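You operate a simulated robot arm through the tools that you are given. There is no shell and no other tool. Be economical: measure what you need, move in short steps, check, and stop when the job is done.

You are at the controls of a simulated robot arm. One attempt, no reset.

TASK
Close the blue bench drawer. Then take the green fuse on the top of the fill bench and put it away on the top of the test bench. Then turn the ml dial to 10 ml. Then take the lemon silver can from the film end of the back table and put it on the divider shelf of bay b. Do these in the order given. Set down upright: green fuse, silver can.

It is judged by the outcome, as a careful person would: the job done as asked, and still so three seconds after it is handed in. It fails if anything else is knocked over, pushed out of place, dropped, spilled or broken.

THE ROBOT
A 6-joint arm with a two-finger gripper on a trunk, on a base that drives. Base frame: it is fixed to the floor where the robot stands at the start and does not move with it; the origin is under the middle of the robot, x ahead of it, y to its left, z up. Units: mm, rad, N and s.
With the tool pointing down near the work surface it reaches from about 500 to 820 mm from the robot's upright axis, wherever it stands. Its first joint turns from -2.897 to 2.897 rad. Places, roughly: blue bench drawer [700, 100, 700]; divider shelf of bay B [-9100, -2900, 1200]; green fuse [3000, -1000, 750]; ml dial [2400, -900, 900]; silver can [-9250, -4500, 750]; top of the test bench [-5400, 100, 900]. Payload 1.66 kg.
The tool frame sits at the grasp point between the pads (the TCP): z along the fingers, y along the line on which they close. The tips reach 16 mm beyond it. The gripper opens to 111 mm. The gripper's body begins 104 mm behind the TCP.
Orientation is told as [roll, pitch, yaw] about the base's x, y, z axes, in that order, counted from this pose: with the fingers straight down and closing along the base's y, the tool's x points along the base's -x, its y along +y and its z along -z.

THE INTERFACE
- The arm moves only by the tool drive_tool. Its argument "steps" is one flat list of numbers, 7 for each row, row after row: the shift along the base's x, y, z in mm, then the turn, a rotation vector about the base's x, y, z in rad, then the closure in counts, from 0 (fully open) to 255 (shut). In form: [dx, dy, dz, wx, wy, wz, fingers, dx, dy, dz, wx, wy, wz, fingers, ...]. A call has 1 to 12 rows; each row is the pose to reach, as a shift and turn from the pose commanded when the call began. Each row takes 0.2 s and may step no farther than 50 mm and 0.15 rad from the row before; otherwise, or with a gripper value out of range, the whole call is refused. Where a pose cannot be reached the arm comes as near as it can. A force on the tool above 40 N (or 10 N above the force at the start of the call, whichever is more), or a blocked arm, ends the call early, and 0.2 s more pass. The fingers move at their own pace and stop on an object; they squeeze with about 30 N. The grip force told is the motor's: it shows also when the fingers shut on nothing. Time passes only in rows, and 0.2 s behind the last, so rows that repeat a pose let the fingers close. It gives the time, the measured TCP pose, the force on the tool (base axes), the opening and the grip force at its end, in the units of the frame above (readings bear some noise), with the torque about the TCP (base axes, N m) and any sound that the robot's microphone picked up, and new pictures: "views" is both (left out), scene, wrist or none.
- Cameras (640 x 400 px; columns grow to the right, rows downward): "scene" is now at [45.8, 181.8, 1505.7]; the picture's right is [-0.39, -0.92, 0.00], its down [-0.73, 0.31, -0.61] and it looks along [0.56, -0.24, -0.79] (base axes); focal length 258 px, centre (320, 200). "wrist" rides on the gripper at [70, 14, -143] in the tool frame; the picture's right is [-0.19, 0.98, 0.00], its down [-0.87, -0.17, -0.47] and it looks along [-0.46, -0.09, 0.88] (tool axes); focal length 230 px, centre (320, 200). There is no depth. A picture from a camera that has moved, and an enlarged one, comes with that camera's place and axes in the base frame and with its lens. The place of the scene camera against the robot may be out by one fixed shift of up to 25 mm in any direction.
- slide_trunk(by): slides the trunk up (or, below 0, down) by that many mm; the arm and the scene camera ride with it, the base frame stays. It gives what a move gives, with no picture.
- drive_base(legs): drives the robot by 1 to 6 legs, each [ahead, left, turn to the left] in mm, mm and rad, along the robot's own axes; the way and the turn of a leg run together, so that a leg with both is an arc; at most 1500 mm and 3.142 rad a leg. The arm and the cameras ride along, it lands a little off, and it stops where it bumps. It gives what a move gives, and a new picture of the scene camera.
- aim_head(pan, tilt): turns the head with the scene camera to pan (to the left, within 2.094 rad either way) and tilt (down, from -0.506 to 1.204), counted from straight ahead of the robot. It gives what a move gives, and a new picture of the scene camera.
- inspect(camera, box): a new picture of the part [left, top, right, bottom] of that camera's present view, enlarged. The clock stands still meanwhile.
- sign_off(): hands the job in; it is judged then, once.

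Go step by step. Nothing tells you exact positions but the pictures and the camera data: compare them with the known pose of the tool, close in by small moves and look again before you grip or let go. The budget is 165 turns and 260 pictures, counting those below and the enlarged ones. Unless the task says otherwise, let go and move clear before handing in, and close with one line.

The tools are called after ">>>" as a command line: name --argument value ..., lists and objects as JSON in quotes. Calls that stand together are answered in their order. drive_tool: Moves the arm, as the interface text tells. Its arguments: {"type":"object","properties":{"steps":{"type":"array","items":{"type":"number"}},"views":{"type":"string","enum":["both","scene","wrist","none"]}},"required":["steps"]} The other tools are called the same way: slide_trunk (by) slides the trunk up or down; drive_base (legs) drives the base; aim_head (pan, tilt) turns the head that bears the scene camera; inspect (camera, box) takes an enlarged picture of a part of a camera's view; sign_off () hands the job in.

At the start:

```text
t: 0.0
position: [507.7, 95.2, 1007.4]
tool_rot: [-0.001, 0.0, 0.0]
ft_force: [-0.2, 0.2, 0.2]
ft_torque: [-0.01, -0.02, -0.03]
width: 110.8
grip_force: 0.1
trunk travel left (down, up): [-100.0, 490.0]
robot x, y, heading: [-1.8, 2.1, -0.0]
head pan, tilt: [-0.398, 0.918]
```

scene: 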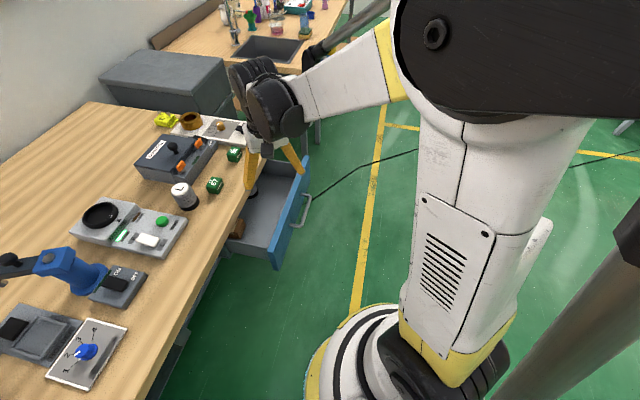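
wrist: 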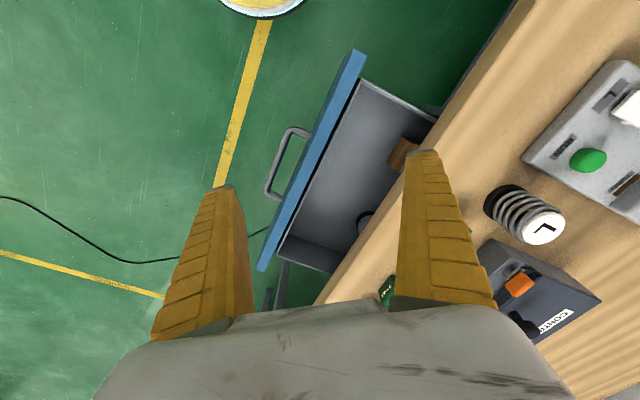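

I see the blue drawer standing open toward the robot, and the bench edge runs diagonally, so I estimate that closing it means pushing along about [0.55, 0.84]. I'll look closer first.

>>> inspect --camera "scene" --box '[200, 120, 360, 290]'

>>> inspect --camera "wrist" --box '[200, 20, 480, 300]'

```text
2.35 times, centred on (280, 205) of scene
camera zoom: at [45.8, 181.8, 1505.7], right [-0.39, -0.92, 0.0], down [-0.73, 0.31, -0.61], along [0.56, -0.24, -0.79], focal length 608 px, centre (414, 188)
```

zoom: 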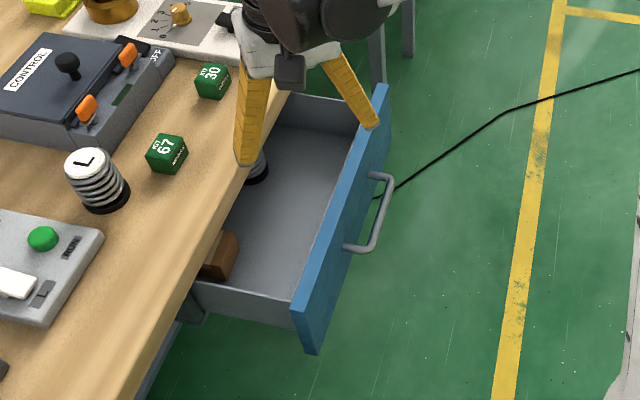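

```text
1.43 times, centred on (340, 160) of wrist
camera zoom: at [437.7, 108.4, 1149.5], right [0.19, 0.98, 0.0], down [0.87, -0.17, 0.47], along [0.46, -0.09, -0.88], focal length 329 px, centre (291, 257)
```

zoom: 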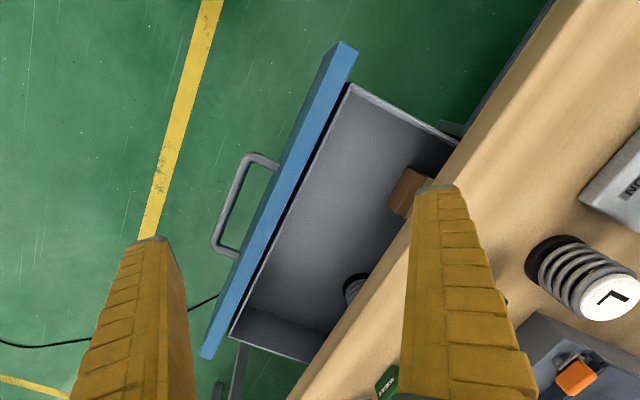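

The drawer front's top is at about z 770, with its middle near [610, 45]. I'll move outside the front with the fingers shut, turn the tool so it closes along the bench edge, and look again.

>>> drive_tool --steps '[5, -22, 0, 0, 0, 0.14, 255, 10, -44, 0, 0, 0, 0.28, 255, 16, -66, 0, 0, 0, 0.42, 255, 22, -88, 0, 0, 0, 0.56, 255, 28, -110, 0, 0, 0, 0.7, 255, 33, -132, 0, 0, 0, 0.84, 255, 38, -151, 0, 0, 0, 0.98, 255, 38, -151, -50, 0, 0, 0.98, 255, 38, -151, -100, 0, 0, 0.98, 255]'

```text
t: 2.0
position: [543.2, -57.0, 907.3]
tool_rot: [0.0, 0.0, 0.98]
ft_force: [-0.4, 0.2, -0.4]
ft_torque: [-0.02, 0.01, -0.01]
width: 0.2
grip_force: 28.9
trunk travel left (down, up): [-100.0, 490.0]
robot x, y, heading: [1.1, 2.5, 0.004]
head pan, tilt: [-0.398, 0.918]
camera scene: at [46.4, 181.8, 1505.6], right [-0.39, -0.92, 0.0], down [-0.73, 0.31, -0.61], along [0.56, -0.24, -0.8], focal length 258 px, centre (320, 200)
camera wrist: at [494.5, -106.8, 1049.3], right [-0.71, 0.7, 0.0], down [0.62, 0.63, 0.47], along [0.33, 0.34, -0.88], focal length 230 px, centre (320, 200)
```

scene: 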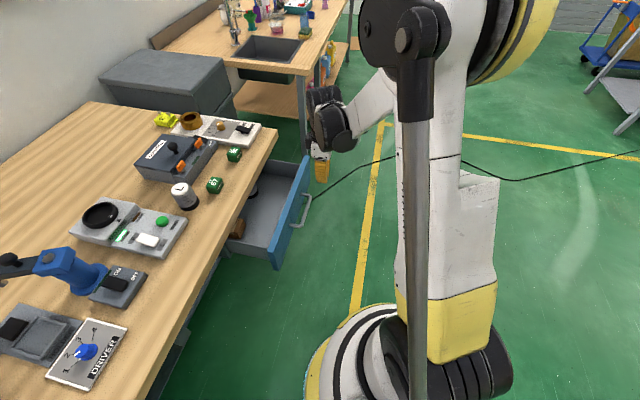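
wrist: 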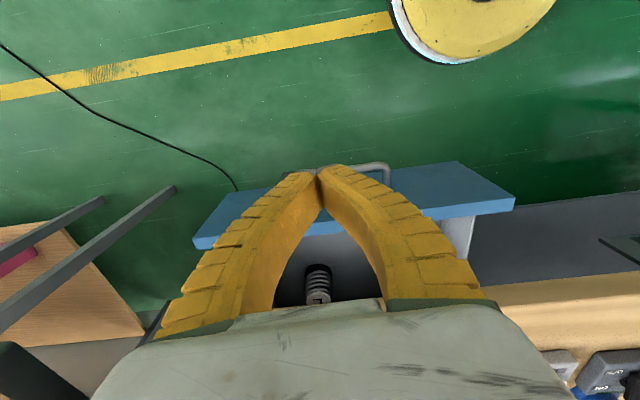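

The handle bar's near end triangulates to [508, 50, 726] and its middle to about [568, 12]. I'll lower to z 722 outside it and push along [0.55, 0.835].

>>> drive_tool --steps '[-4, 2, -46, 0, 0, 0, 255, -8, 4, -92, 0, 0, 0, 255, -12, 7, -138, 0, 0, 0, 255, -14, 9, -185, 0, 0, 0, 255, 0, 30, -185, 0, 0, 0, 255, 14, 51, -185, 0, 0, 0, 255, 27, 72, -185, 0, 0, 0, 255, 41, 93, -185, 0, 0, 0, 255, 55, 114, -185, 0, 0, 0, 255, 69, 135, -185, 0, 0, 0, 255]'

```text
t: 4.2
position: [614.5, 77.7, 721.7]
tool_rot: [0.0, 0.001, 0.982]
ft_force: [0.7, 0.1, 0.4]
ft_torque: [0.0, -0.01, -0.02]
width: 0.0
grip_force: 28.5
trunk travel left (down, up): [-100.0, 490.0]
robot x, y, heading: [0.6, 1.0, -0.002]
head pan, tilt: [-0.398, 0.918]
camera scene: at [45.8, 182.0, 1505.6], right [-0.39, -0.92, 0.0], down [-0.73, 0.31, -0.61], along [0.56, -0.24, -0.79], focal length 258 px, centre (320, 200)
camera wrist: at [564.4, 28.5, 864.2], right [-0.71, 0.7, 0.0], down [0.62, 0.63, 0.47], along [0.33, 0.34, -0.88], focal length 230 px, centre (320, 200)
```

scene: 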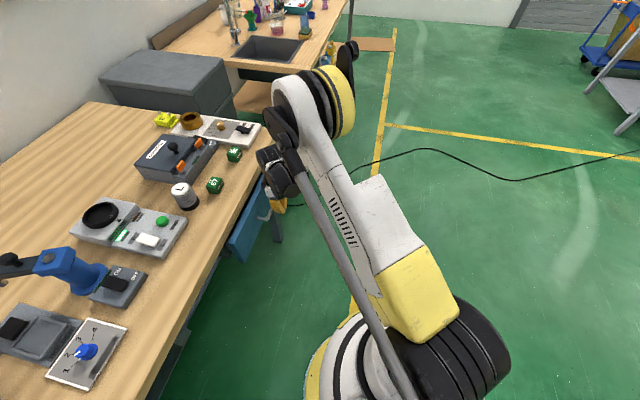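
wrist: 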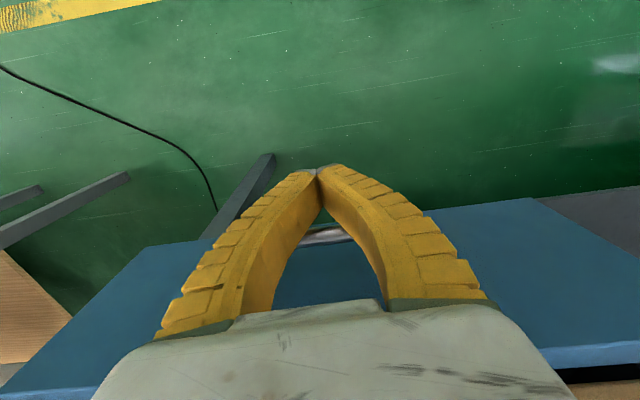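

The drawer is moving in, with about 50 mm to go by my estimate. I'll keep pushing in small rows until it stops.

>>> drive_tool --steps '[8, 13, 0, 0, 0, 0, 255, 16, 25, 0, 0, 0, 0, 255, 25, 38, 0, 0, 0, 0, 255, 33, 50, 0, 0, 0, 0, 255, 39, 59, 0, 0, 0, 0, 255, 44, 67, 0, 0, 0, 0, 255, 50, 75, 0, 0, 0, 0, 255, 55, 84, 0, 0, 0, 0, 255, 60, 92, 0, 0, 0, 0, 255]'

```text
t: 5.1
position: [637.1, 112.8, 722.8]
tool_rot: [0.003, 0.014, 0.973]
ft_force: [-6.6, -7.5, 0.7]
ft_torque: [0.03, -0.07, -0.1]
width: 0.0
grip_force: 28.6
trunk travel left (down, up): [-100.0, 490.0]
robot x, y, heading: [-2.8, -0.6, -0.008]
head pan, tilt: [-0.398, 0.918]
stopped in row 4: the force on the tool passed its limit at 55 N (the readings are from after the stop); the commanded pose is now the measured one
camera scene: at [45.1, 181.3, 1505.8], right [-0.39, -0.92, 0.0], down [-0.73, 0.31, -0.61], along [0.56, -0.24, -0.79], focal length 258 px, centre (320, 200)
camera wrist: at [588.9, 64.7, 865.3], right [-0.7, 0.71, 0.0], down [0.63, 0.62, 0.46], along [0.33, 0.32, -0.89], focal length 230 px, centre (320, 200)
```

scene: 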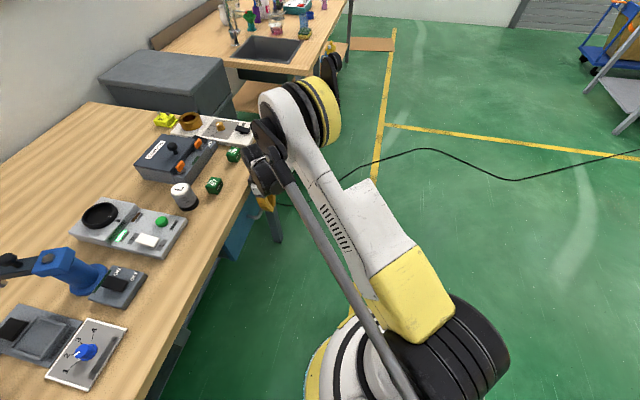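
wrist: 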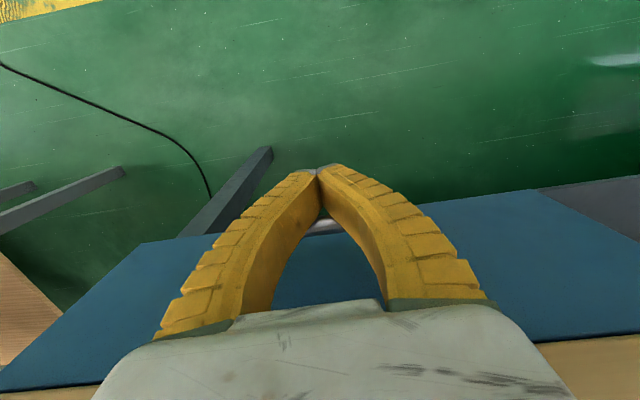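

The push stopped hard with the blue front flush under the bench edge, so it looks closed. I'll back off, rise and check.

>>> drive_tool --steps '[-20, -30, 0, 0, 0, 0, 255, -40, -60, 0, 0, 0, 0, 255, -60, -90, 0, 0, 0, 0, 255, -70, -105, 40, 0, 0, 0, 255, -70, -105, 90, 0, 0, 0, 255, -70, -105, 140, 0, 0, 0, 255, -70, -105, 190, 0, 0, 0, 255]'

```text
t: 6.7
position: [567.4, 10.4, 913.2]
tool_rot: [0.003, 0.01, 0.974]
ft_force: [0.3, -0.7, 1.2]
ft_torque: [0.01, 0.02, 0.01]
width: 0.0
grip_force: 28.8
trunk travel left (down, up): [-100.0, 490.0]
robot x, y, heading: [2.5, -3.1, -0.002]
head pan, tilt: [-0.398, 0.918]
camera scene: at [45.2, 181.5, 1505.7], right [-0.39, -0.92, 0.0], down [-0.73, 0.31, -0.61], along [0.56, -0.24, -0.79], focal length 258 px, centre (320, 200)
camera wrist: at [518.4, -38.3, 1056.2], right [-0.71, 0.71, 0.0], down [0.63, 0.63, 0.46], along [0.33, 0.33, -0.89], focal length 230 px, centre (320, 200)
```

scene: 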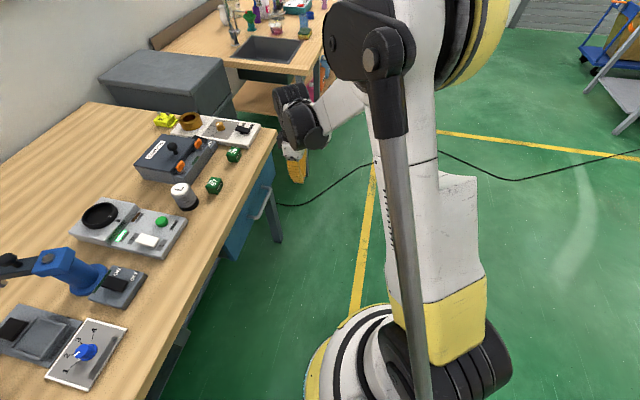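
wrist: 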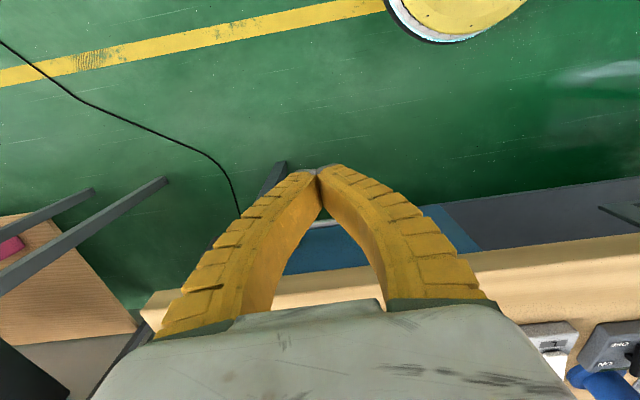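

The blue front now looks level with the grey cabinet face beside it. I'll enlarge both views to check.

>>> inspect --camera "wrist" --box '[380, 160, 640, 330]'

>>> inspect --camera "scene" --box '[200, 150, 300, 280]'

```text
2.35 times, centred on (510, 245) of wrist
camera zoom: at [518.4, -38.3, 1056.2], right [-0.71, 0.71, 0.0], down [0.63, 0.63, 0.46], along [0.33, 0.33, -0.89], focal length 541 px, centre (-127, 94)
```

zoom: 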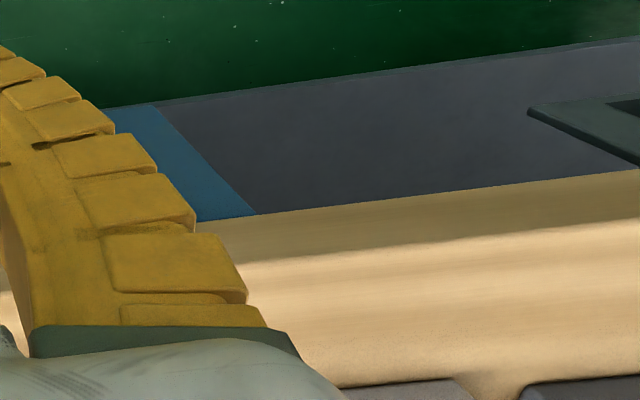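

```text
3.08 times, centred on (250, 215) of scene
camera zoom: at [45.2, 181.5, 1505.7], right [-0.39, -0.92, 0.0], down [-0.73, 0.31, -0.61], along [0.56, -0.24, -0.79], focal length 795 px, centre (535, 154)
```

zoom: 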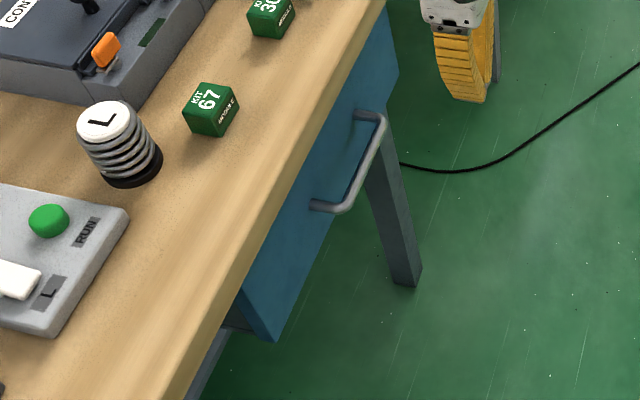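

I want to be sure the blue front is flush, so I'll look at the grey panel beside it from the scene camera and reverse the arm's viewpoint a little.

>>> inspect --camera "scene" --box '[150, 220, 270, 370]'

>>> drive_tool --steps '[-40, 20, 0, 0, 0, 0, 255, -80, 20, -30, 0, 0, 0, 255, -100, 20, -80, 0, 0, 0, 255, -120, 30, -110, 0, 0, 0, 255]' --views "wrist"

```text
2.67 times, centred on (210, 295) of scene
camera zoom: at [45.2, 181.5, 1505.7], right [-0.39, -0.92, 0.0], down [-0.73, 0.31, -0.61], along [0.56, -0.24, -0.79], focal length 689 px, centre (613, -53)
```

zoom: 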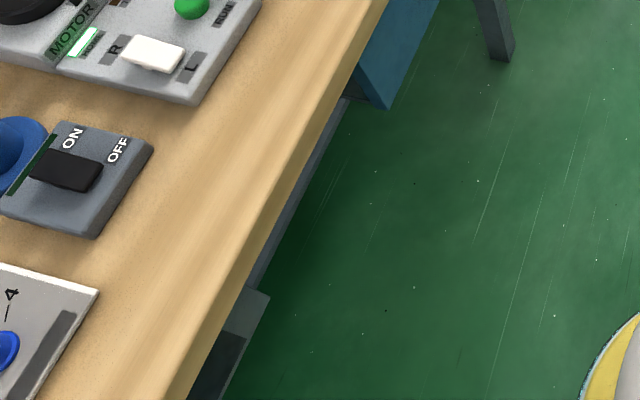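

```text
refused: row 3 steps farther than a row can; nothing moved
```

>>> inspect --camera "scene" --box '[200, 210, 260, 270]'

>>> drive_tool --steps '[-35, 20, 0, 0, 0, 0, 255, -70, 20, -30, 0, 0, 0, 255, -90, 20, -70, 0, 0, 0, 255, -110, 25, -110, 0, 0, 0, 255]' --views "wrist"

```text
6.67 times, centred on (230, 240) of scene
camera zoom: at [45.2, 181.5, 1505.7], right [-0.39, -0.92, 0.0], down [-0.73, 0.31, -0.61], along [0.56, -0.24, -0.79], focal length 1723 px, centre (920, -67)
```

zoom: 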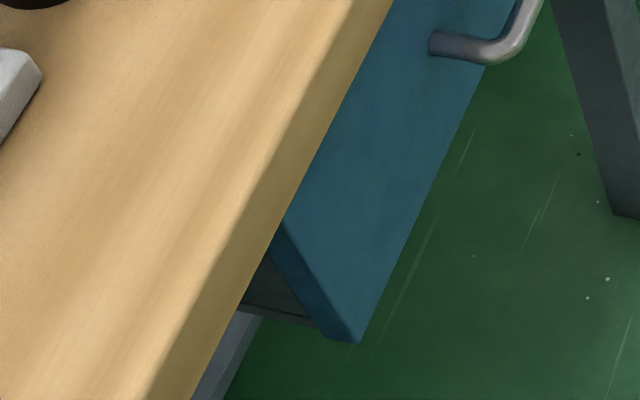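

```text
t: 7.7
position: [458.1, 34.8, 801.2]
tool_rot: [0.003, 0.012, 0.973]
ft_force: [0.0, -0.5, -0.9]
ft_torque: [0.0, 0.02, 0.02]
width: 0.0
grip_force: 28.5
trunk travel left (down, up): [-100.0, 490.0]
robot x, y, heading: [-0.5, -0.6, 0.004]
head pan, tilt: [-0.398, 0.918]
camera wrist: at [408.8, -14.2, 944.8], right [-0.71, 0.71, 0.0], down [0.63, 0.63, 0.46], along [0.33, 0.33, -0.89], focal length 230 px, centre (320, 200)
```

wrist: 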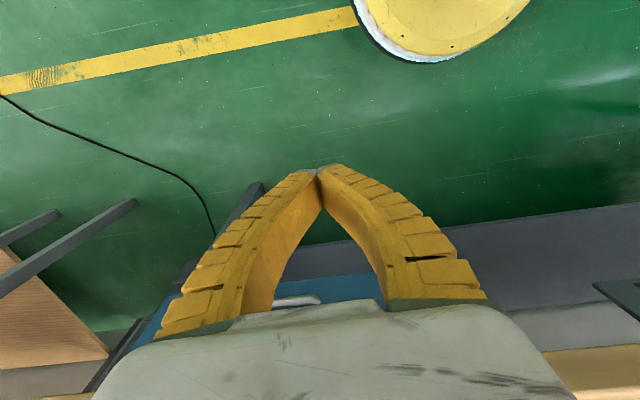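

From this view a bit of the drawer's side still shows behind the blue front, so it's about 40 mm short of closed. I'll go back to the handle and push more slowly.

>>> drive_tool --steps '[40, -5, 0, 0, 0, 0, 255, 80, -10, -20, 0, 0, 0, 255, 110, 0, -50, 0, 0, 0, 255, 130, 10, -78, 0, 0, 0, 255, 150, 40, -78, 0, 0, 0, 255, 165, 62, -78, 0, 0, 0, 255]'

```text
t: 9.1
position: [622.8, 95.2, 723.3]
tool_rot: [0.005, 0.012, 0.973]
ft_force: [0.5, 1.0, -0.5]
ft_torque: [-0.03, -0.04, -0.01]
width: 0.1
grip_force: 28.3
trunk travel left (down, up): [-100.0, 490.0]
robot x, y, heading: [0.4, 2.1, -0.001]
head pan, tilt: [-0.398, 0.918]
camera scene: at [45.7, 181.8, 1505.6], right [-0.39, -0.92, 0.0], down [-0.73, 0.31, -0.61], along [0.56, -0.24, -0.79], focal length 258 px, centre (320, 200)
camera wrist: at [574.1, 48.1, 866.5], right [-0.71, 0.71, 0.0], down [0.63, 0.63, 0.46], along [0.33, 0.33, -0.89], focal length 230 px, centre (320, 200)
```

scene: 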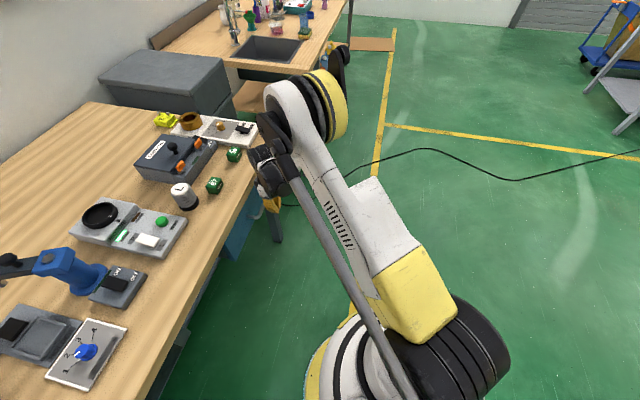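
wrist: 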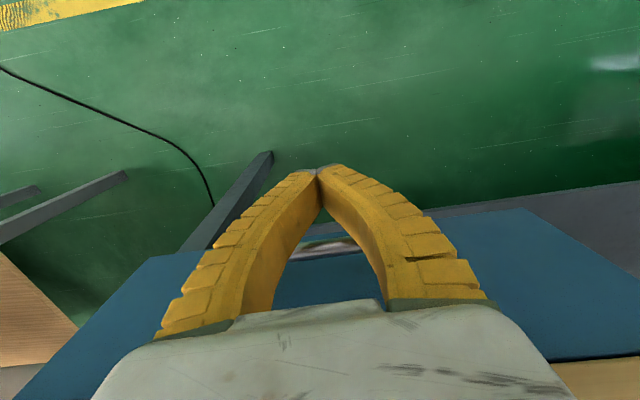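

>>> drive_tool --steps '[5, 8, 0, 0, 0, 0, 255, 10, 15, 0, 0, 0, 0, 255, 14, 21, 0, 0, 0, 0, 255, 17, 26, 0, 0, 0, 0, 255, 20, 30, 0, 0, 0, 0, 255, 23, 34, 0, 0, 0, 0, 255, 26, 39, 0, 0, 0, 0, 255, 28, 43, 0, 0, 0, 0, 255, 31, 47, 0, 0, 0, 0, 255, 34, 51, 0, 0, 0, 0, 255, 37, 56, 0, 0, 0, 0, 255, 40, 60, 0, 0, 0, 0, 255]'

```text
t: 10.1
position: [635.2, 113.7, 724.5]
tool_rot: [0.006, 0.021, 0.967]
ft_force: [-8.0, -6.3, 0.9]
ft_torque: [0.09, -0.06, -0.07]
width: 0.0
grip_force: 28.1
trunk travel left (down, up): [-100.0, 490.0]
robot x, y, heading: [-3.3, -0.4, -0.003]
head pan, tilt: [-0.398, 0.918]
stopped in row 4: the force on the tool passed its limit at 48 N (the readings are from after the stop); the commanded pose is now the measured one
camera scene: at [44.5, 180.5, 1505.8], right [-0.39, -0.92, 0.0], down [-0.73, 0.31, -0.61], along [0.56, -0.24, -0.79], focal length 258 px, centre (320, 200)
camera wrist: at [587.5, 67.3, 867.8], right [-0.7, 0.71, 0.0], down [0.64, 0.62, 0.45], along [0.32, 0.32, -0.89], focal length 230 px, centre (320, 200)
```

scene: 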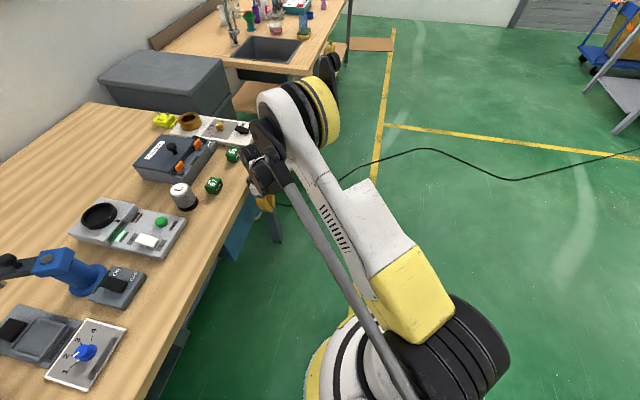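
wrist: 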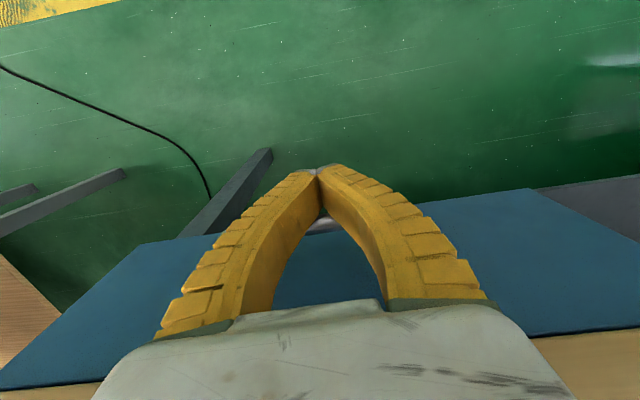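

>>> inspect --camera "wrist" --box '[420, 160, 640, 400]'

>>> inspect --camera "scene" --box '[195, 190, 285, 280]'

```text
1.67 times, centred on (530, 280) of wrist
camera zoom: at [587.5, 67.3, 867.8], right [-0.7, 0.71, 0.0], down [0.64, 0.62, 0.45], along [0.32, 0.32, -0.89], focal length 384 px, centre (-30, 67)
```

zoom: 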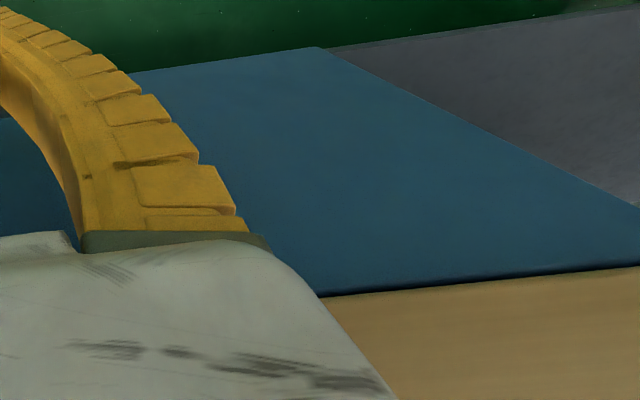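

```text
4.44 times, centred on (240, 235) of scene
camera zoom: at [44.5, 180.5, 1505.8], right [-0.39, -0.92, 0.0], down [-0.73, 0.31, -0.61], along [0.56, -0.24, -0.79], focal length 1149 px, centre (676, 44)
```

zoom: 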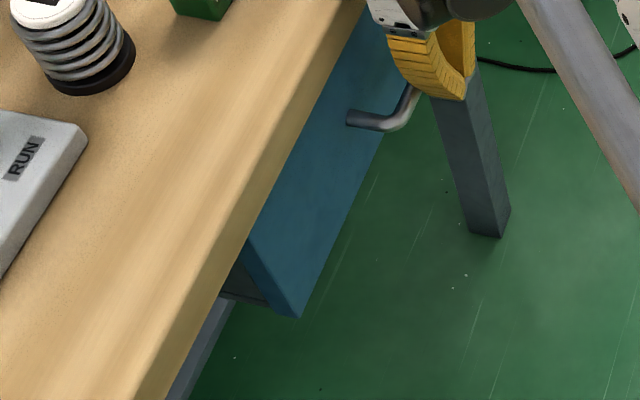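

Both pushes stopped at the same point. The dark fixed housing corner, at the same place as in the first picture, now touches the back of the blue front, and the front sits flush under the bench edge. The drawer is closed, so I'll back off, raise the arm and look toward the fill bench.

>>> drive_tool --steps '[-20, -30, 0, 0, 0, 0, 255, -40, -60, 0, 0, 0, 0, 255, -60, -90, 0, 0, 0, 0, 255, -70, -105, 40, 0, 0, 0, 255, -70, -105, 90, 0, 0, 0, 255, -70, -105, 140, 0, 0, 0, 255, -70, -105, 190, 0, 0, 0, 255, -60, -95, 240, 0, 0, 0, 100, -60, -95, 290, 0, 0, 0, 0]' --views "scene"

>>> aim_head --pan -0.35 --tilt 0.35

>>> aim_head --pan -1.3 --tilt 0.3

```text
refused: row 8 steps farther than a row can; nothing moved
```

```text
t: 11.1
position: [636.5, 114.0, 723.5]
tool_rot: [0.007, 0.021, 0.97]
ft_force: [-16.2, -15.2, 0.4]
ft_torque: [0.16, -0.02, -0.18]
width: 0.0
grip_force: 28.7
trunk travel left (down, up): [-100.0, 490.0]
robot x, y, heading: [1.8, -3.3, -0.005]
head pan, tilt: [-0.351, 0.351]
camera scene: at [62.9, 176.5, 1554.7], right [-0.35, -0.94, 0.0], down [-0.32, 0.12, -0.94], along [0.88, -0.33, -0.34], focal length 258 px, centre (320, 200)
```

scene: 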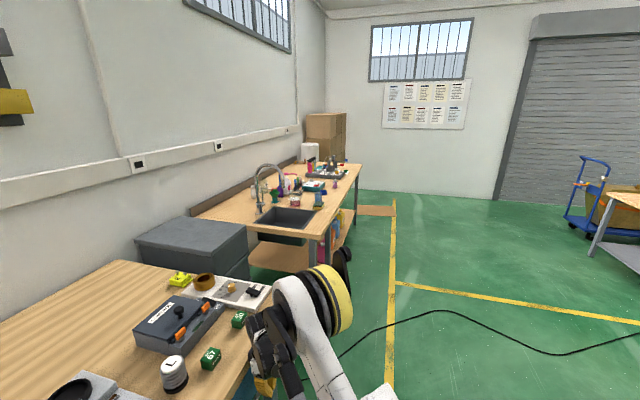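

```text
t: 12.3
position: [635.0, 114.3, 724.0]
tool_rot: [0.007, 0.019, 0.969]
ft_force: [-19.3, -19.9, -1.6]
ft_torque: [0.15, -0.05, -0.24]
width: 6.2
grip_force: 28.3
trunk travel left (down, up): [-100.0, 490.0]
robot x, y, heading: [-1.2, -0.3, 0.001]
head pan, tilt: [-1.3, 0.3]
camera scene: at [0.2, 118.4, 1559.4], right [-0.96, -0.26, 0.0], down [-0.08, 0.29, -0.95], along [0.25, -0.92, -0.3], focal length 258 px, centre (320, 200)
```

scene: 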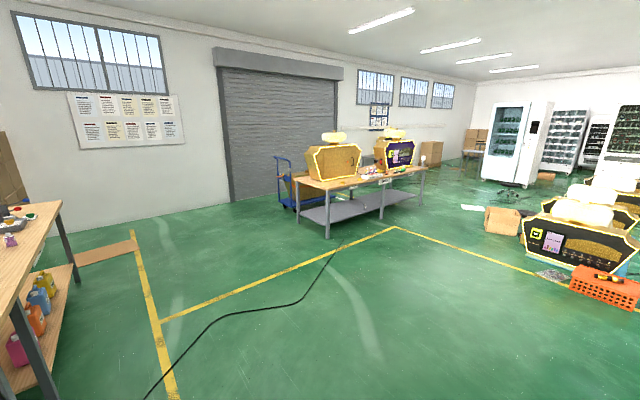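

The bench with the sink is the fill bench, continuing along the same wall. First I'll retract and raise the arm.

>>> drive_tool --steps '[-20, -30, 0, 0, 0, 0, 255, -40, -60, 0, 0, 0, 0, 255, -60, -90, 0, 0, 0, 0, 255, -70, -105, 40, 0, 0, 0, 255, -70, -105, 90, 0, 0, 0, 255, -70, -105, 140, 0, 0, 0, 255, -70, -105, 190, 0, 0, 0, 255, -70, -105, 240, 0, 0, 0, 100, -70, -105, 290, 0, 0, 0, 0]' --views "none"

>>> aim_head --pan -0.35 --tilt 0.4

>>> inspect --camera "scene" --box '[190, 110, 390, 290]'

```text
t: 14.3
position: [566.9, 11.9, 1011.9]
tool_rot: [0.009, 0.019, 0.968]
ft_force: [-0.6, -0.2, 0.9]
ft_torque: [0.03, 0.02, 0.03]
width: 110.7
grip_force: 0.0
trunk travel left (down, up): [-100.0, 490.0]
robot x, y, heading: [-1.0, -3.2, -0.002]
head pan, tilt: [-1.3, 0.3]
```

```text
t: 15.5
position: [567.0, 10.9, 1012.1]
tool_rot: [0.006, 0.02, 0.968]
ft_force: [-0.7, -0.4, 0.3]
ft_torque: [0.01, 0.01, -0.03]
width: 111.0
grip_force: 0.0
trunk travel left (down, up): [-100.0, 490.0]
robot x, y, heading: [1.0, 2.0, -0.005]
head pan, tilt: [-0.351, 0.4]
camera scene: at [63.8, 177.9, 1550.0], right [-0.35, -0.94, 0.0], down [-0.36, 0.14, -0.92], along [0.86, -0.32, -0.39], focal length 258 px, centre (320, 200)
```

scene: 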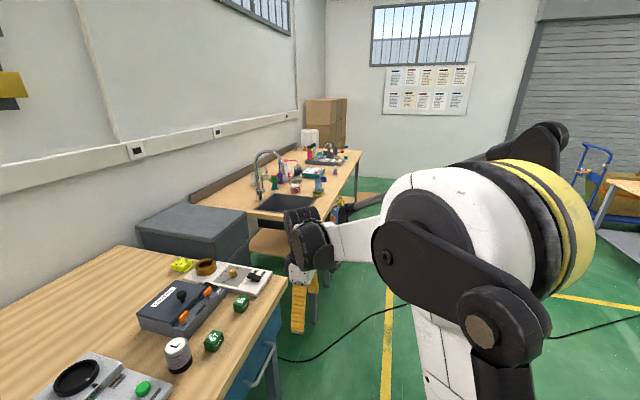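

```text
2.22 times, centred on (290, 200) of scene
camera zoom: at [63.8, 177.9, 1550.0], right [-0.35, -0.94, 0.0], down [-0.36, 0.14, -0.92], along [0.86, -0.32, -0.39], focal length 574 px, centre (387, 200)
```

zoom: 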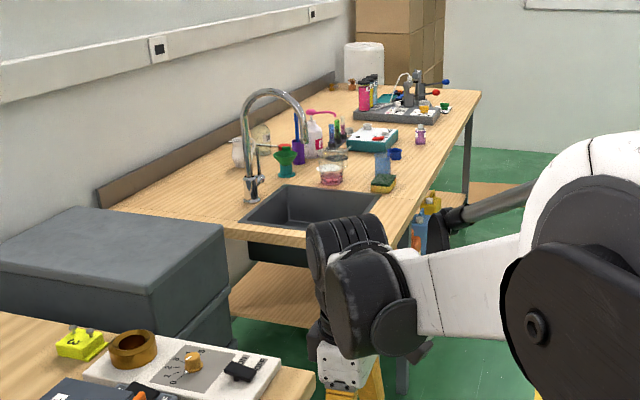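

The fill bench's front edge runs from about [1380, -245] to [2970, -1460]. I'll turn to run parallel to it and drive along, then look left at the bench.

>>> drive_base --legs '[[0, 0, -0.65], [1200, 0, 0], [900, 0, 0]]'

>>> aim_head --pan 0.9 --tilt 0.55

```text
t: 27.7
position: [2123.7, -1598.3, 1011.6]
tool_rot: [0.008, 0.019, 0.328]
ft_force: [-0.6, -0.2, -0.5]
ft_torque: [-0.04, 0.01, 0.03]
width: 110.7
grip_force: 0.0
trunk travel left (down, up): [-100.0, 490.0]
robot x, y, heading: [1665.2, -1266.3, -0.643]
head pan, tilt: [-0.351, 0.4]
camera scene: at [1808.4, -1160.0, 1550.0], right [-0.84, -0.54, 0.0], down [-0.21, 0.33, -0.92], along [0.5, -0.77, -0.39], focal length 258 px, centre (320, 200)
```

scene: 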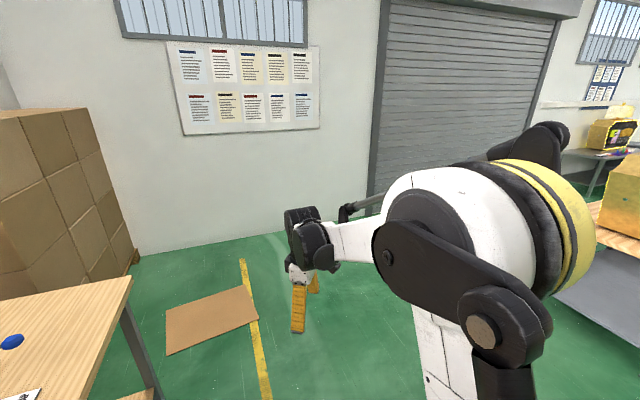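

```text
t: 29.1
position: [2124.0, -1598.3, 1013.3]
tool_rot: [0.008, 0.02, 0.327]
ft_force: [-0.8, 0.3, -0.2]
ft_torque: [0.0, -0.01, 0.02]
width: 111.0
grip_force: 0.1
trunk travel left (down, up): [-100.0, 490.0]
robot x, y, heading: [1666.2, -1266.3, -0.65]
head pan, tilt: [0.901, 0.55]
camera scene: at [1844.8, -1059.5, 1536.3], right [0.25, -0.97, 0.0], down [-0.51, -0.13, -0.85], along [0.83, 0.21, -0.52], focal length 258 px, centre (320, 200)
```

scene: 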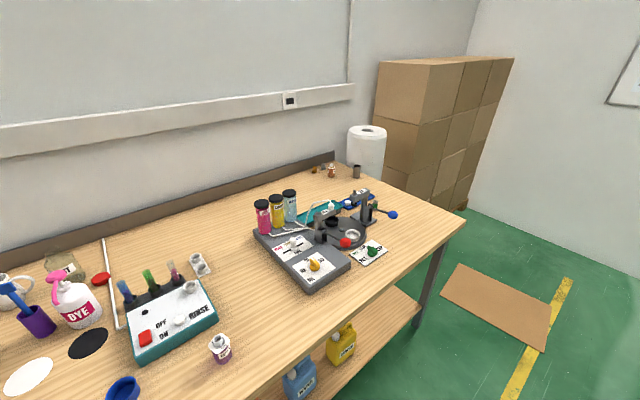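

The filling machine with two dials is right ahead, with bottles on it and a small green thing at its right. I'll enlarge.

>>> inspect --camera "scene" --box '[235, 170, 415, 300]'

>>> inspect --camera "scene" --box '[290, 140, 420, 230]'

>>> inspect --camera "scene" --box '[0, 220, 240, 400]'

```text
3.08 times, centred on (325, 235) of scene
camera zoom: at [1844.8, -1059.5, 1536.3], right [0.25, -0.97, 0.0], down [-0.51, -0.13, -0.85], along [0.83, 0.21, -0.52], focal length 795 px, centre (305, 92)
```

zoom: 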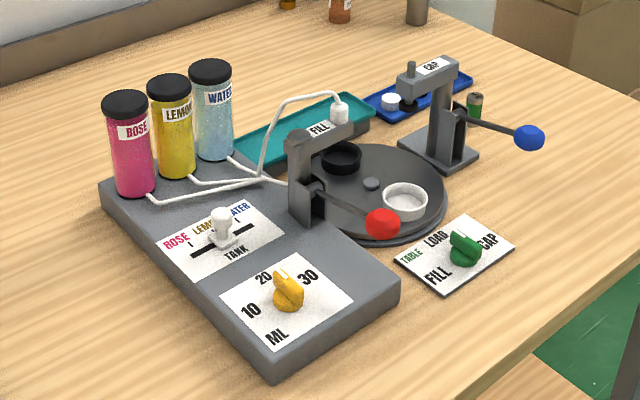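

```text
4.44 times, centred on (355, 185) of scene
camera zoom: at [1844.8, -1059.5, 1536.3], right [0.25, -0.97, 0.0], down [-0.51, -0.13, -0.85], along [0.83, 0.21, -0.52], focal length 1149 px, centre (164, 267)
```

zoom: 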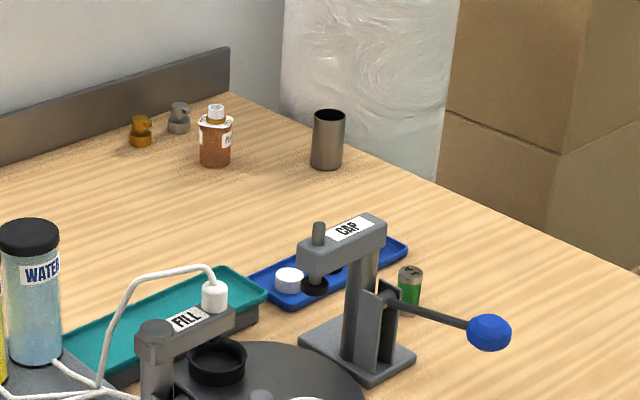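

```text
2.22 times, centred on (120, 310) of scene
camera zoom: at [1844.8, -1059.5, 1536.3], right [0.25, -0.97, 0.0], down [-0.51, -0.13, -0.85], along [0.83, 0.21, -0.52], focal length 574 px, centre (764, -44)
```

zoom: 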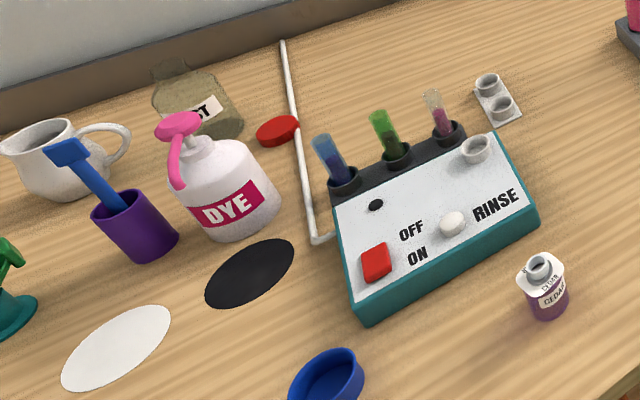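

The green fuse stands behind-right of the capper at about [3008, -1059], top at z≈845. The ML dial is the yellow knob at about [2480, -880]. I'll drive to stand opposite the fuse, staying clear of the bench edge.

>>> drive_base --legs '[[940, 0, 0], [0, 190, 0]]'

>>> aim_head --pan 1.35 --tilt 0.85

```text
t: 35.2
position: [2994.7, -2019.0, 1012.3]
tool_rot: [0.008, 0.019, 0.325]
ft_force: [0.0, -0.3, 0.6]
ft_torque: [-0.03, 0.08, 0.02]
width: 110.7
grip_force: 0.0
trunk travel left (down, up): [-100.0, 490.0]
robot x, y, heading: [2531.5, -1687.6, -0.645]
head pan, tilt: [0.901, 0.55]
camera scene: at [2716.6, -1479.0, 1536.2], right [0.25, -0.97, 0.0], down [-0.51, -0.13, -0.85], along [0.83, 0.21, -0.52], focal length 258 px, centre (320, 200)
```

scene: 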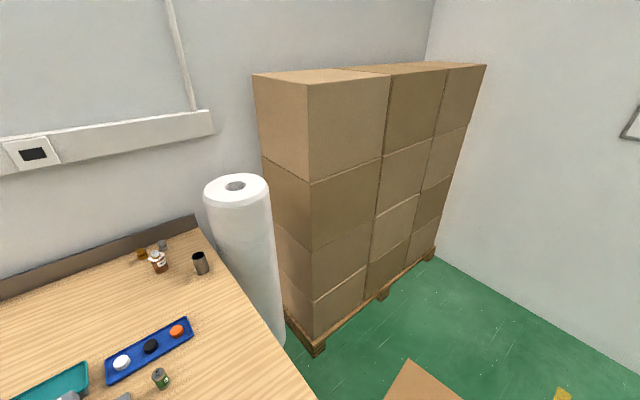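

```text
t: 36.1
position: [2994.9, -2018.6, 1012.1]
tool_rot: [0.006, 0.02, 0.325]
ft_force: [-0.5, -0.4, 0.3]
ft_torque: [-0.01, -0.02, 0.01]
width: 110.9
grip_force: 0.0
trunk travel left (down, up): [-100.0, 490.0]
robot x, y, heading: [2535.3, -1688.4, -0.649]
head pan, tilt: [1.349, 0.85]
camera scene: at [2689.2, -1451.5, 1510.9], right [0.65, -0.76, 0.0], down [-0.57, -0.48, -0.66], along [0.5, 0.43, -0.75], focal length 258 px, centre (320, 200)
```

scene: 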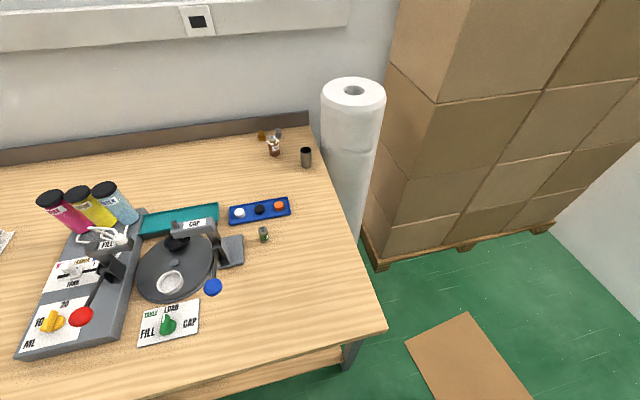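

Triangulating from both views puts the fuse at about [2897, -1055] with its middle near z 890, and the dial at about [2438, -891, 913]. I'll raise the trunk so the hand passes over the capper, then turn to face the bench.

>>> slide_trunk --by 150

>>> drive_base --legs '[[0, 0, 1.6]]'

>>> aim_head --pan 0.0 --tilt 0.9

>>> drive_tool --steps '[0, 0, 0, 0, 0, 0, 0]' --views "wrist"

```text
t: 37.9
position: [2993.9, -2018.2, 1161.8]
tool_rot: [0.007, 0.019, 0.324]
ft_force: [0.4, 0.1, 0.1]
ft_torque: [-0.02, 0.02, 0.0]
width: 110.8
grip_force: 0.0
trunk travel left (down, up): [-250.0, 340.0]
robot x, y, heading: [2532.6, -1684.4, -0.647]
head pan, tilt: [1.349, 0.85]
```

```text
t: 42.2
position: [2848.4, -1213.4, 1163.1]
tool_rot: [0.006, 0.019, 1.932]
ft_force: [0.0, -0.9, 0.1]
ft_torque: [0.03, 0.02, -0.01]
width: 110.7
grip_force: 0.0
trunk travel left (down, up): [-250.0, 340.0]
robot x, y, heading: [2533.6, -1684.8, 0.957]
head pan, tilt: [1.349, 0.85]
camera scene: at [2310.9, -1515.2, 1660.9], right [0.74, 0.67, 0.0], down [0.51, -0.56, -0.66], along [-0.44, 0.49, -0.75], focal length 258 px, centre (320, 200)
```

scene: 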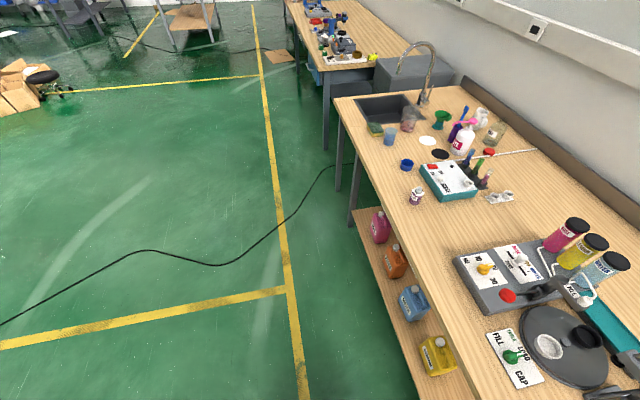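

```text
t: 43.7
position: [2848.5, -1212.7, 1162.3]
tool_rot: [0.007, 0.019, 1.932]
ft_force: [0.0, -0.6, 0.7]
ft_torque: [-0.01, -0.02, -0.01]
width: 110.7
grip_force: 0.0
trunk travel left (down, up): [-250.0, 340.0]
robot x, y, heading: [2533.0, -1685.2, 0.962]
head pan, tilt: [0.0, 0.901]
camera scene: at [2406.8, -1511.1, 1657.0], right [0.82, -0.57, 0.0], down [-0.45, -0.64, -0.62], along [0.36, 0.51, -0.78], focal length 258 px, centre (320, 200)
```

scene: 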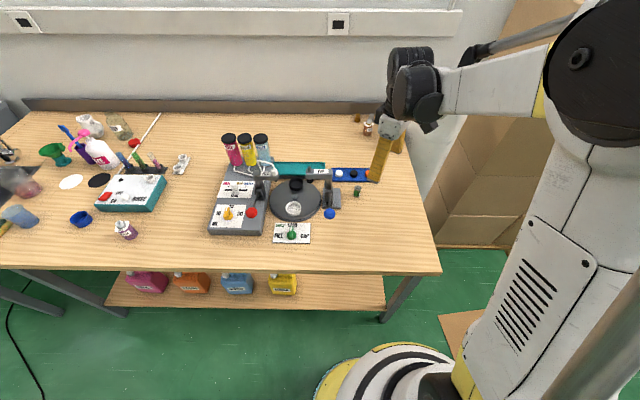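

```text
t: 44.1
position: [2848.8, -1213.6, 1162.1]
tool_rot: [0.007, 0.02, 1.932]
ft_force: [-0.2, 0.7, 0.0]
ft_torque: [0.01, 0.02, 0.06]
width: 110.8
grip_force: 0.2
trunk travel left (down, up): [-250.0, 340.0]
robot x, y, heading: [2533.0, -1685.4, 0.959]
head pan, tilt: [0.0, 0.901]
camera wrist: at [2860.6, -1279.2, 1306.1], right [-0.99, -0.17, 0.0], down [-0.15, 0.88, 0.45], along [-0.08, 0.45, -0.89], focal length 230 px, centre (320, 200)
```

wrist: 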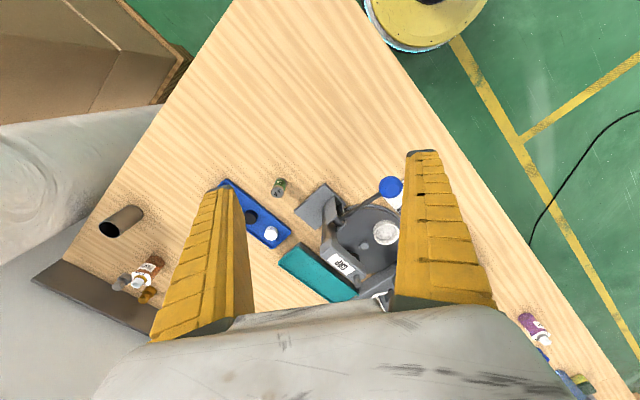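

The wrist view shows the fuse at pixel (280, 187), which puts it near [2913, -1055]. I'll move the hand above it and lower partway to refine the estimate.

>>> drive_tool --steps '[16, 40, 0, 0, 0, 0, 0, 32, 79, -20, 0, 0, 0, 0, 48, 118, -50, 0, 0, 0, 0, 64, 158, -70, 0, 0, 0, 0]'

>>> inspect --camera "wrist" --box '[240, 100, 400, 260]'

```text
refused: row 3 steps farther than a row can; nothing moved
```

```text
2.50 times, centred on (320, 180) of wrist
camera zoom: at [2860.6, -1279.2, 1306.1], right [-0.99, -0.17, 0.0], down [-0.15, 0.88, 0.45], along [-0.08, 0.45, -0.89], focal length 575 px, centre (320, 250)
```

zoom: 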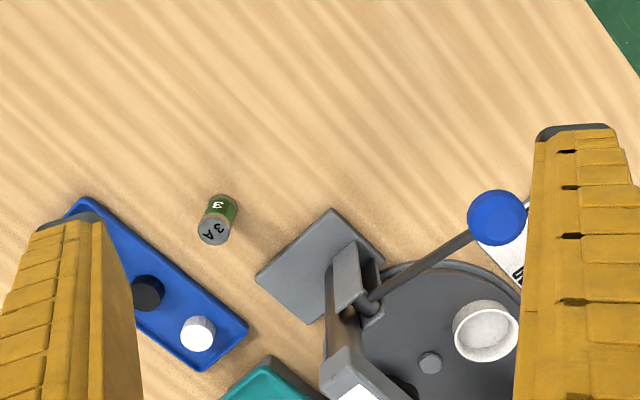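

>>> drive_tool --steps '[16, 40, 0, 0, 0, 0, 0, 32, 79, -15, 0, 0, 0, 0, 48, 118, -35, 0, 0, 0, 0, 64, 158, -50, 0, 0, 0, 0, 64, 158, -90, 0, 0, 0, 0]' --views "wrist"

```text
t: 45.3
position: [2912.1, -1055.7, 1070.6]
tool_rot: [0.007, 0.022, 1.931]
ft_force: [-0.5, -0.5, -0.4]
ft_torque: [-0.01, -0.02, -0.01]
width: 110.6
grip_force: 0.0
trunk travel left (down, up): [-250.0, 340.0]
robot x, y, heading: [2530.4, -1686.8, 0.958]
head pan, tilt: [0.0, 0.901]
camera wrist: at [2924.8, -1121.8, 1214.2], right [-0.99, -0.17, 0.0], down [-0.15, 0.88, 0.45], along [-0.08, 0.45, -0.89], focal length 230 px, centre (320, 200)
```

wrist: 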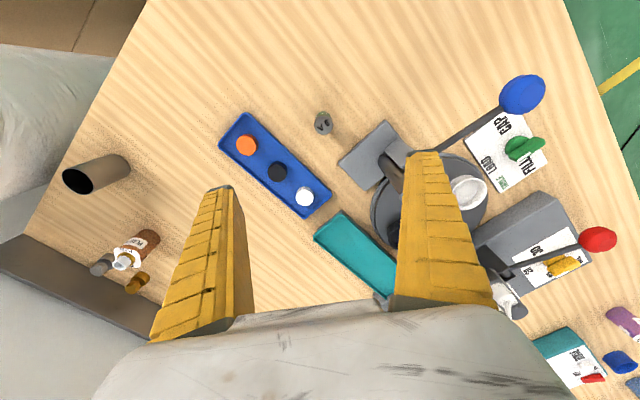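

Two wrist rays give the fuse top at [2911, -1072, 895], so the bench top is near 850. I'll shift over it, half-close to 60 mm and lower to just above before checking.

>>> drive_tool --steps '[-1, -16, -40, 0, 0, 0, 115, -1, -16, -80, 0, 0, 0, 115, -1, -16, -115, 0, 0, 0, 115, -1, -16, -145, 0, 0, 0, 115]' --views "wrist"

```text
t: 46.3
position: [2911.1, -1069.6, 926.8]
tool_rot: [0.007, 0.019, 1.932]
ft_force: [0.2, 0.8, 0.5]
ft_torque: [0.02, 0.0, 0.02]
width: 62.8
grip_force: 1.5
trunk travel left (down, up): [-250.0, 340.0]
robot x, y, heading: [2533.6, -1683.2, 0.962]
head pan, tilt: [0.0, 0.901]
camera wrist: at [2923.9, -1136.2, 1070.2], right [-0.99, -0.17, 0.0], down [-0.15, 0.88, 0.45], along [-0.08, 0.45, -0.89], focal length 230 px, centre (320, 200)
```

wrist: 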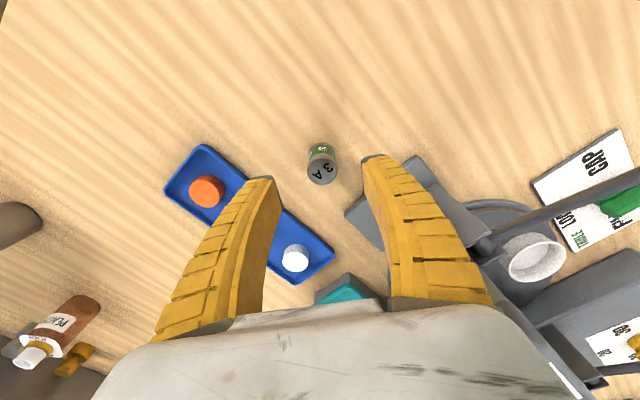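

The fuse is centred between the fingers. I'll narrow the opening so the left finger clears the blue tray, lower to z≈873 and grip.

>>> drive_tool --steps '[0, -1, -10, 0, 0, 0, 150, 0, -1, -30, 0, 0, 0, 150, 0, -1, -52, 0, 0, 0, 150, 0, -1, -52, 0, 0, 0, 255, 0, -1, -52, 0, 0, 0, 255, 0, -1, -52, 0, 0, 0, 255]' --views "wrist"

```text
t: 47.7
position: [2912.1, -1071.5, 875.6]
tool_rot: [0.007, 0.019, 1.933]
ft_force: [0.4, -1.5, 2.0]
ft_torque: [-0.04, -0.03, -0.04]
width: 19.0
grip_force: 29.8
trunk travel left (down, up): [-250.0, 340.0]
robot x, y, heading: [2533.0, -1687.7, 0.961]
head pan, tilt: [0.0, 0.901]
camera wrist: at [2923.4, -1137.7, 1019.2], right [-0.99, -0.17, 0.0], down [-0.15, 0.88, 0.45], along [-0.08, 0.45, -0.89], focal length 230 px, centre (320, 200)
```

wrist: 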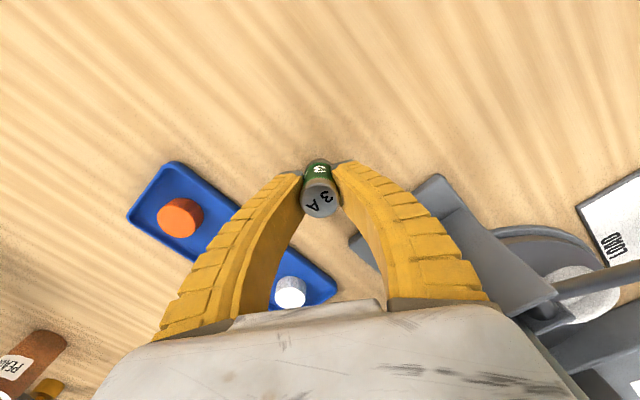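

The fuse is gripped (width 19). I'll lift it straight up and check.

>>> drive_tool --steps '[0, 0, 40, 0, 0, 0, 255, 0, 0, 90, 0, 0, 0, 255, 0, 0, 140, 0, 0, 0, 255, 0, 0, 190, 0, 0, 0, 255, 0, 0, 240, 0, 0, 0, 255, -15, -45, 270, 0, 0, 0, 255, -35, -85, 280, 0, 0, 0, 255, -60, -125, 280, 0, 0, 0, 255, -80, -165, 280, 0, 0, 0, 255]'

```text
refused: row 6 steps farther than a row can; nothing moved
```

>>> drive_tool --steps '[0, 0, 40, 0, 0, 0, 255, 0, 0, 90, 0, 0, 0, 255, 0, 0, 140, 0, 0, 0, 255, 0, 0, 190, 0, 0, 0, 255, 0, 0, 240, 0, 0, 0, 255, 0, 0, 280, 0, 0, 0, 255, -15, -40, 280, 0, 0, 0, 255, -35, -80, 280, 0, 0, 0, 255, -55, -120, 280, 0, 0, 0, 255, -75, -160, 280, 0, 0, 0, 255]'

```text
t: 49.9
position: [2836.6, -1233.4, 1155.3]
tool_rot: [0.004, 0.019, 1.933]
ft_force: [0.1, -0.4, 0.3]
ft_torque: [0.01, -0.05, -0.02]
width: 0.0
grip_force: 28.7
trunk travel left (down, up): [-250.0, 340.0]
robot x, y, heading: [2534.8, -1687.1, 0.959]
head pan, tilt: [0.0, 0.901]
camera scene: at [2406.2, -1512.5, 1657.1], right [0.82, -0.57, 0.0], down [-0.45, -0.64, -0.62], along [0.36, 0.51, -0.78], focal length 258 px, centre (320, 200)
camera wrist: at [2849.0, -1300.0, 1299.2], right [-0.99, -0.17, 0.0], down [-0.15, 0.88, 0.45], along [-0.08, 0.45, -0.89], focal length 230 px, centre (320, 200)
```

scene: 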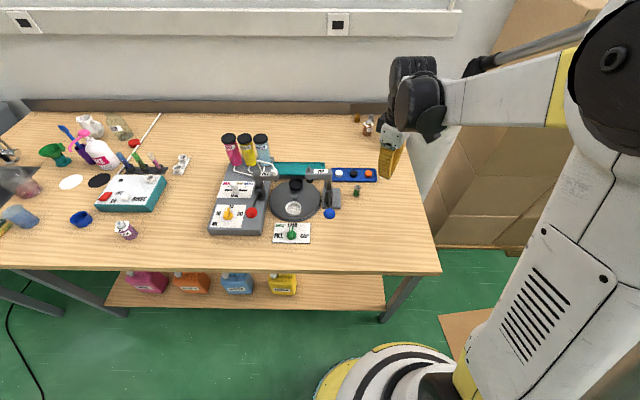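
wrist: 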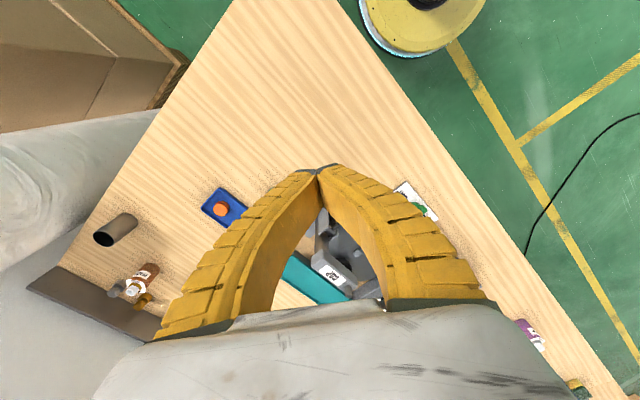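

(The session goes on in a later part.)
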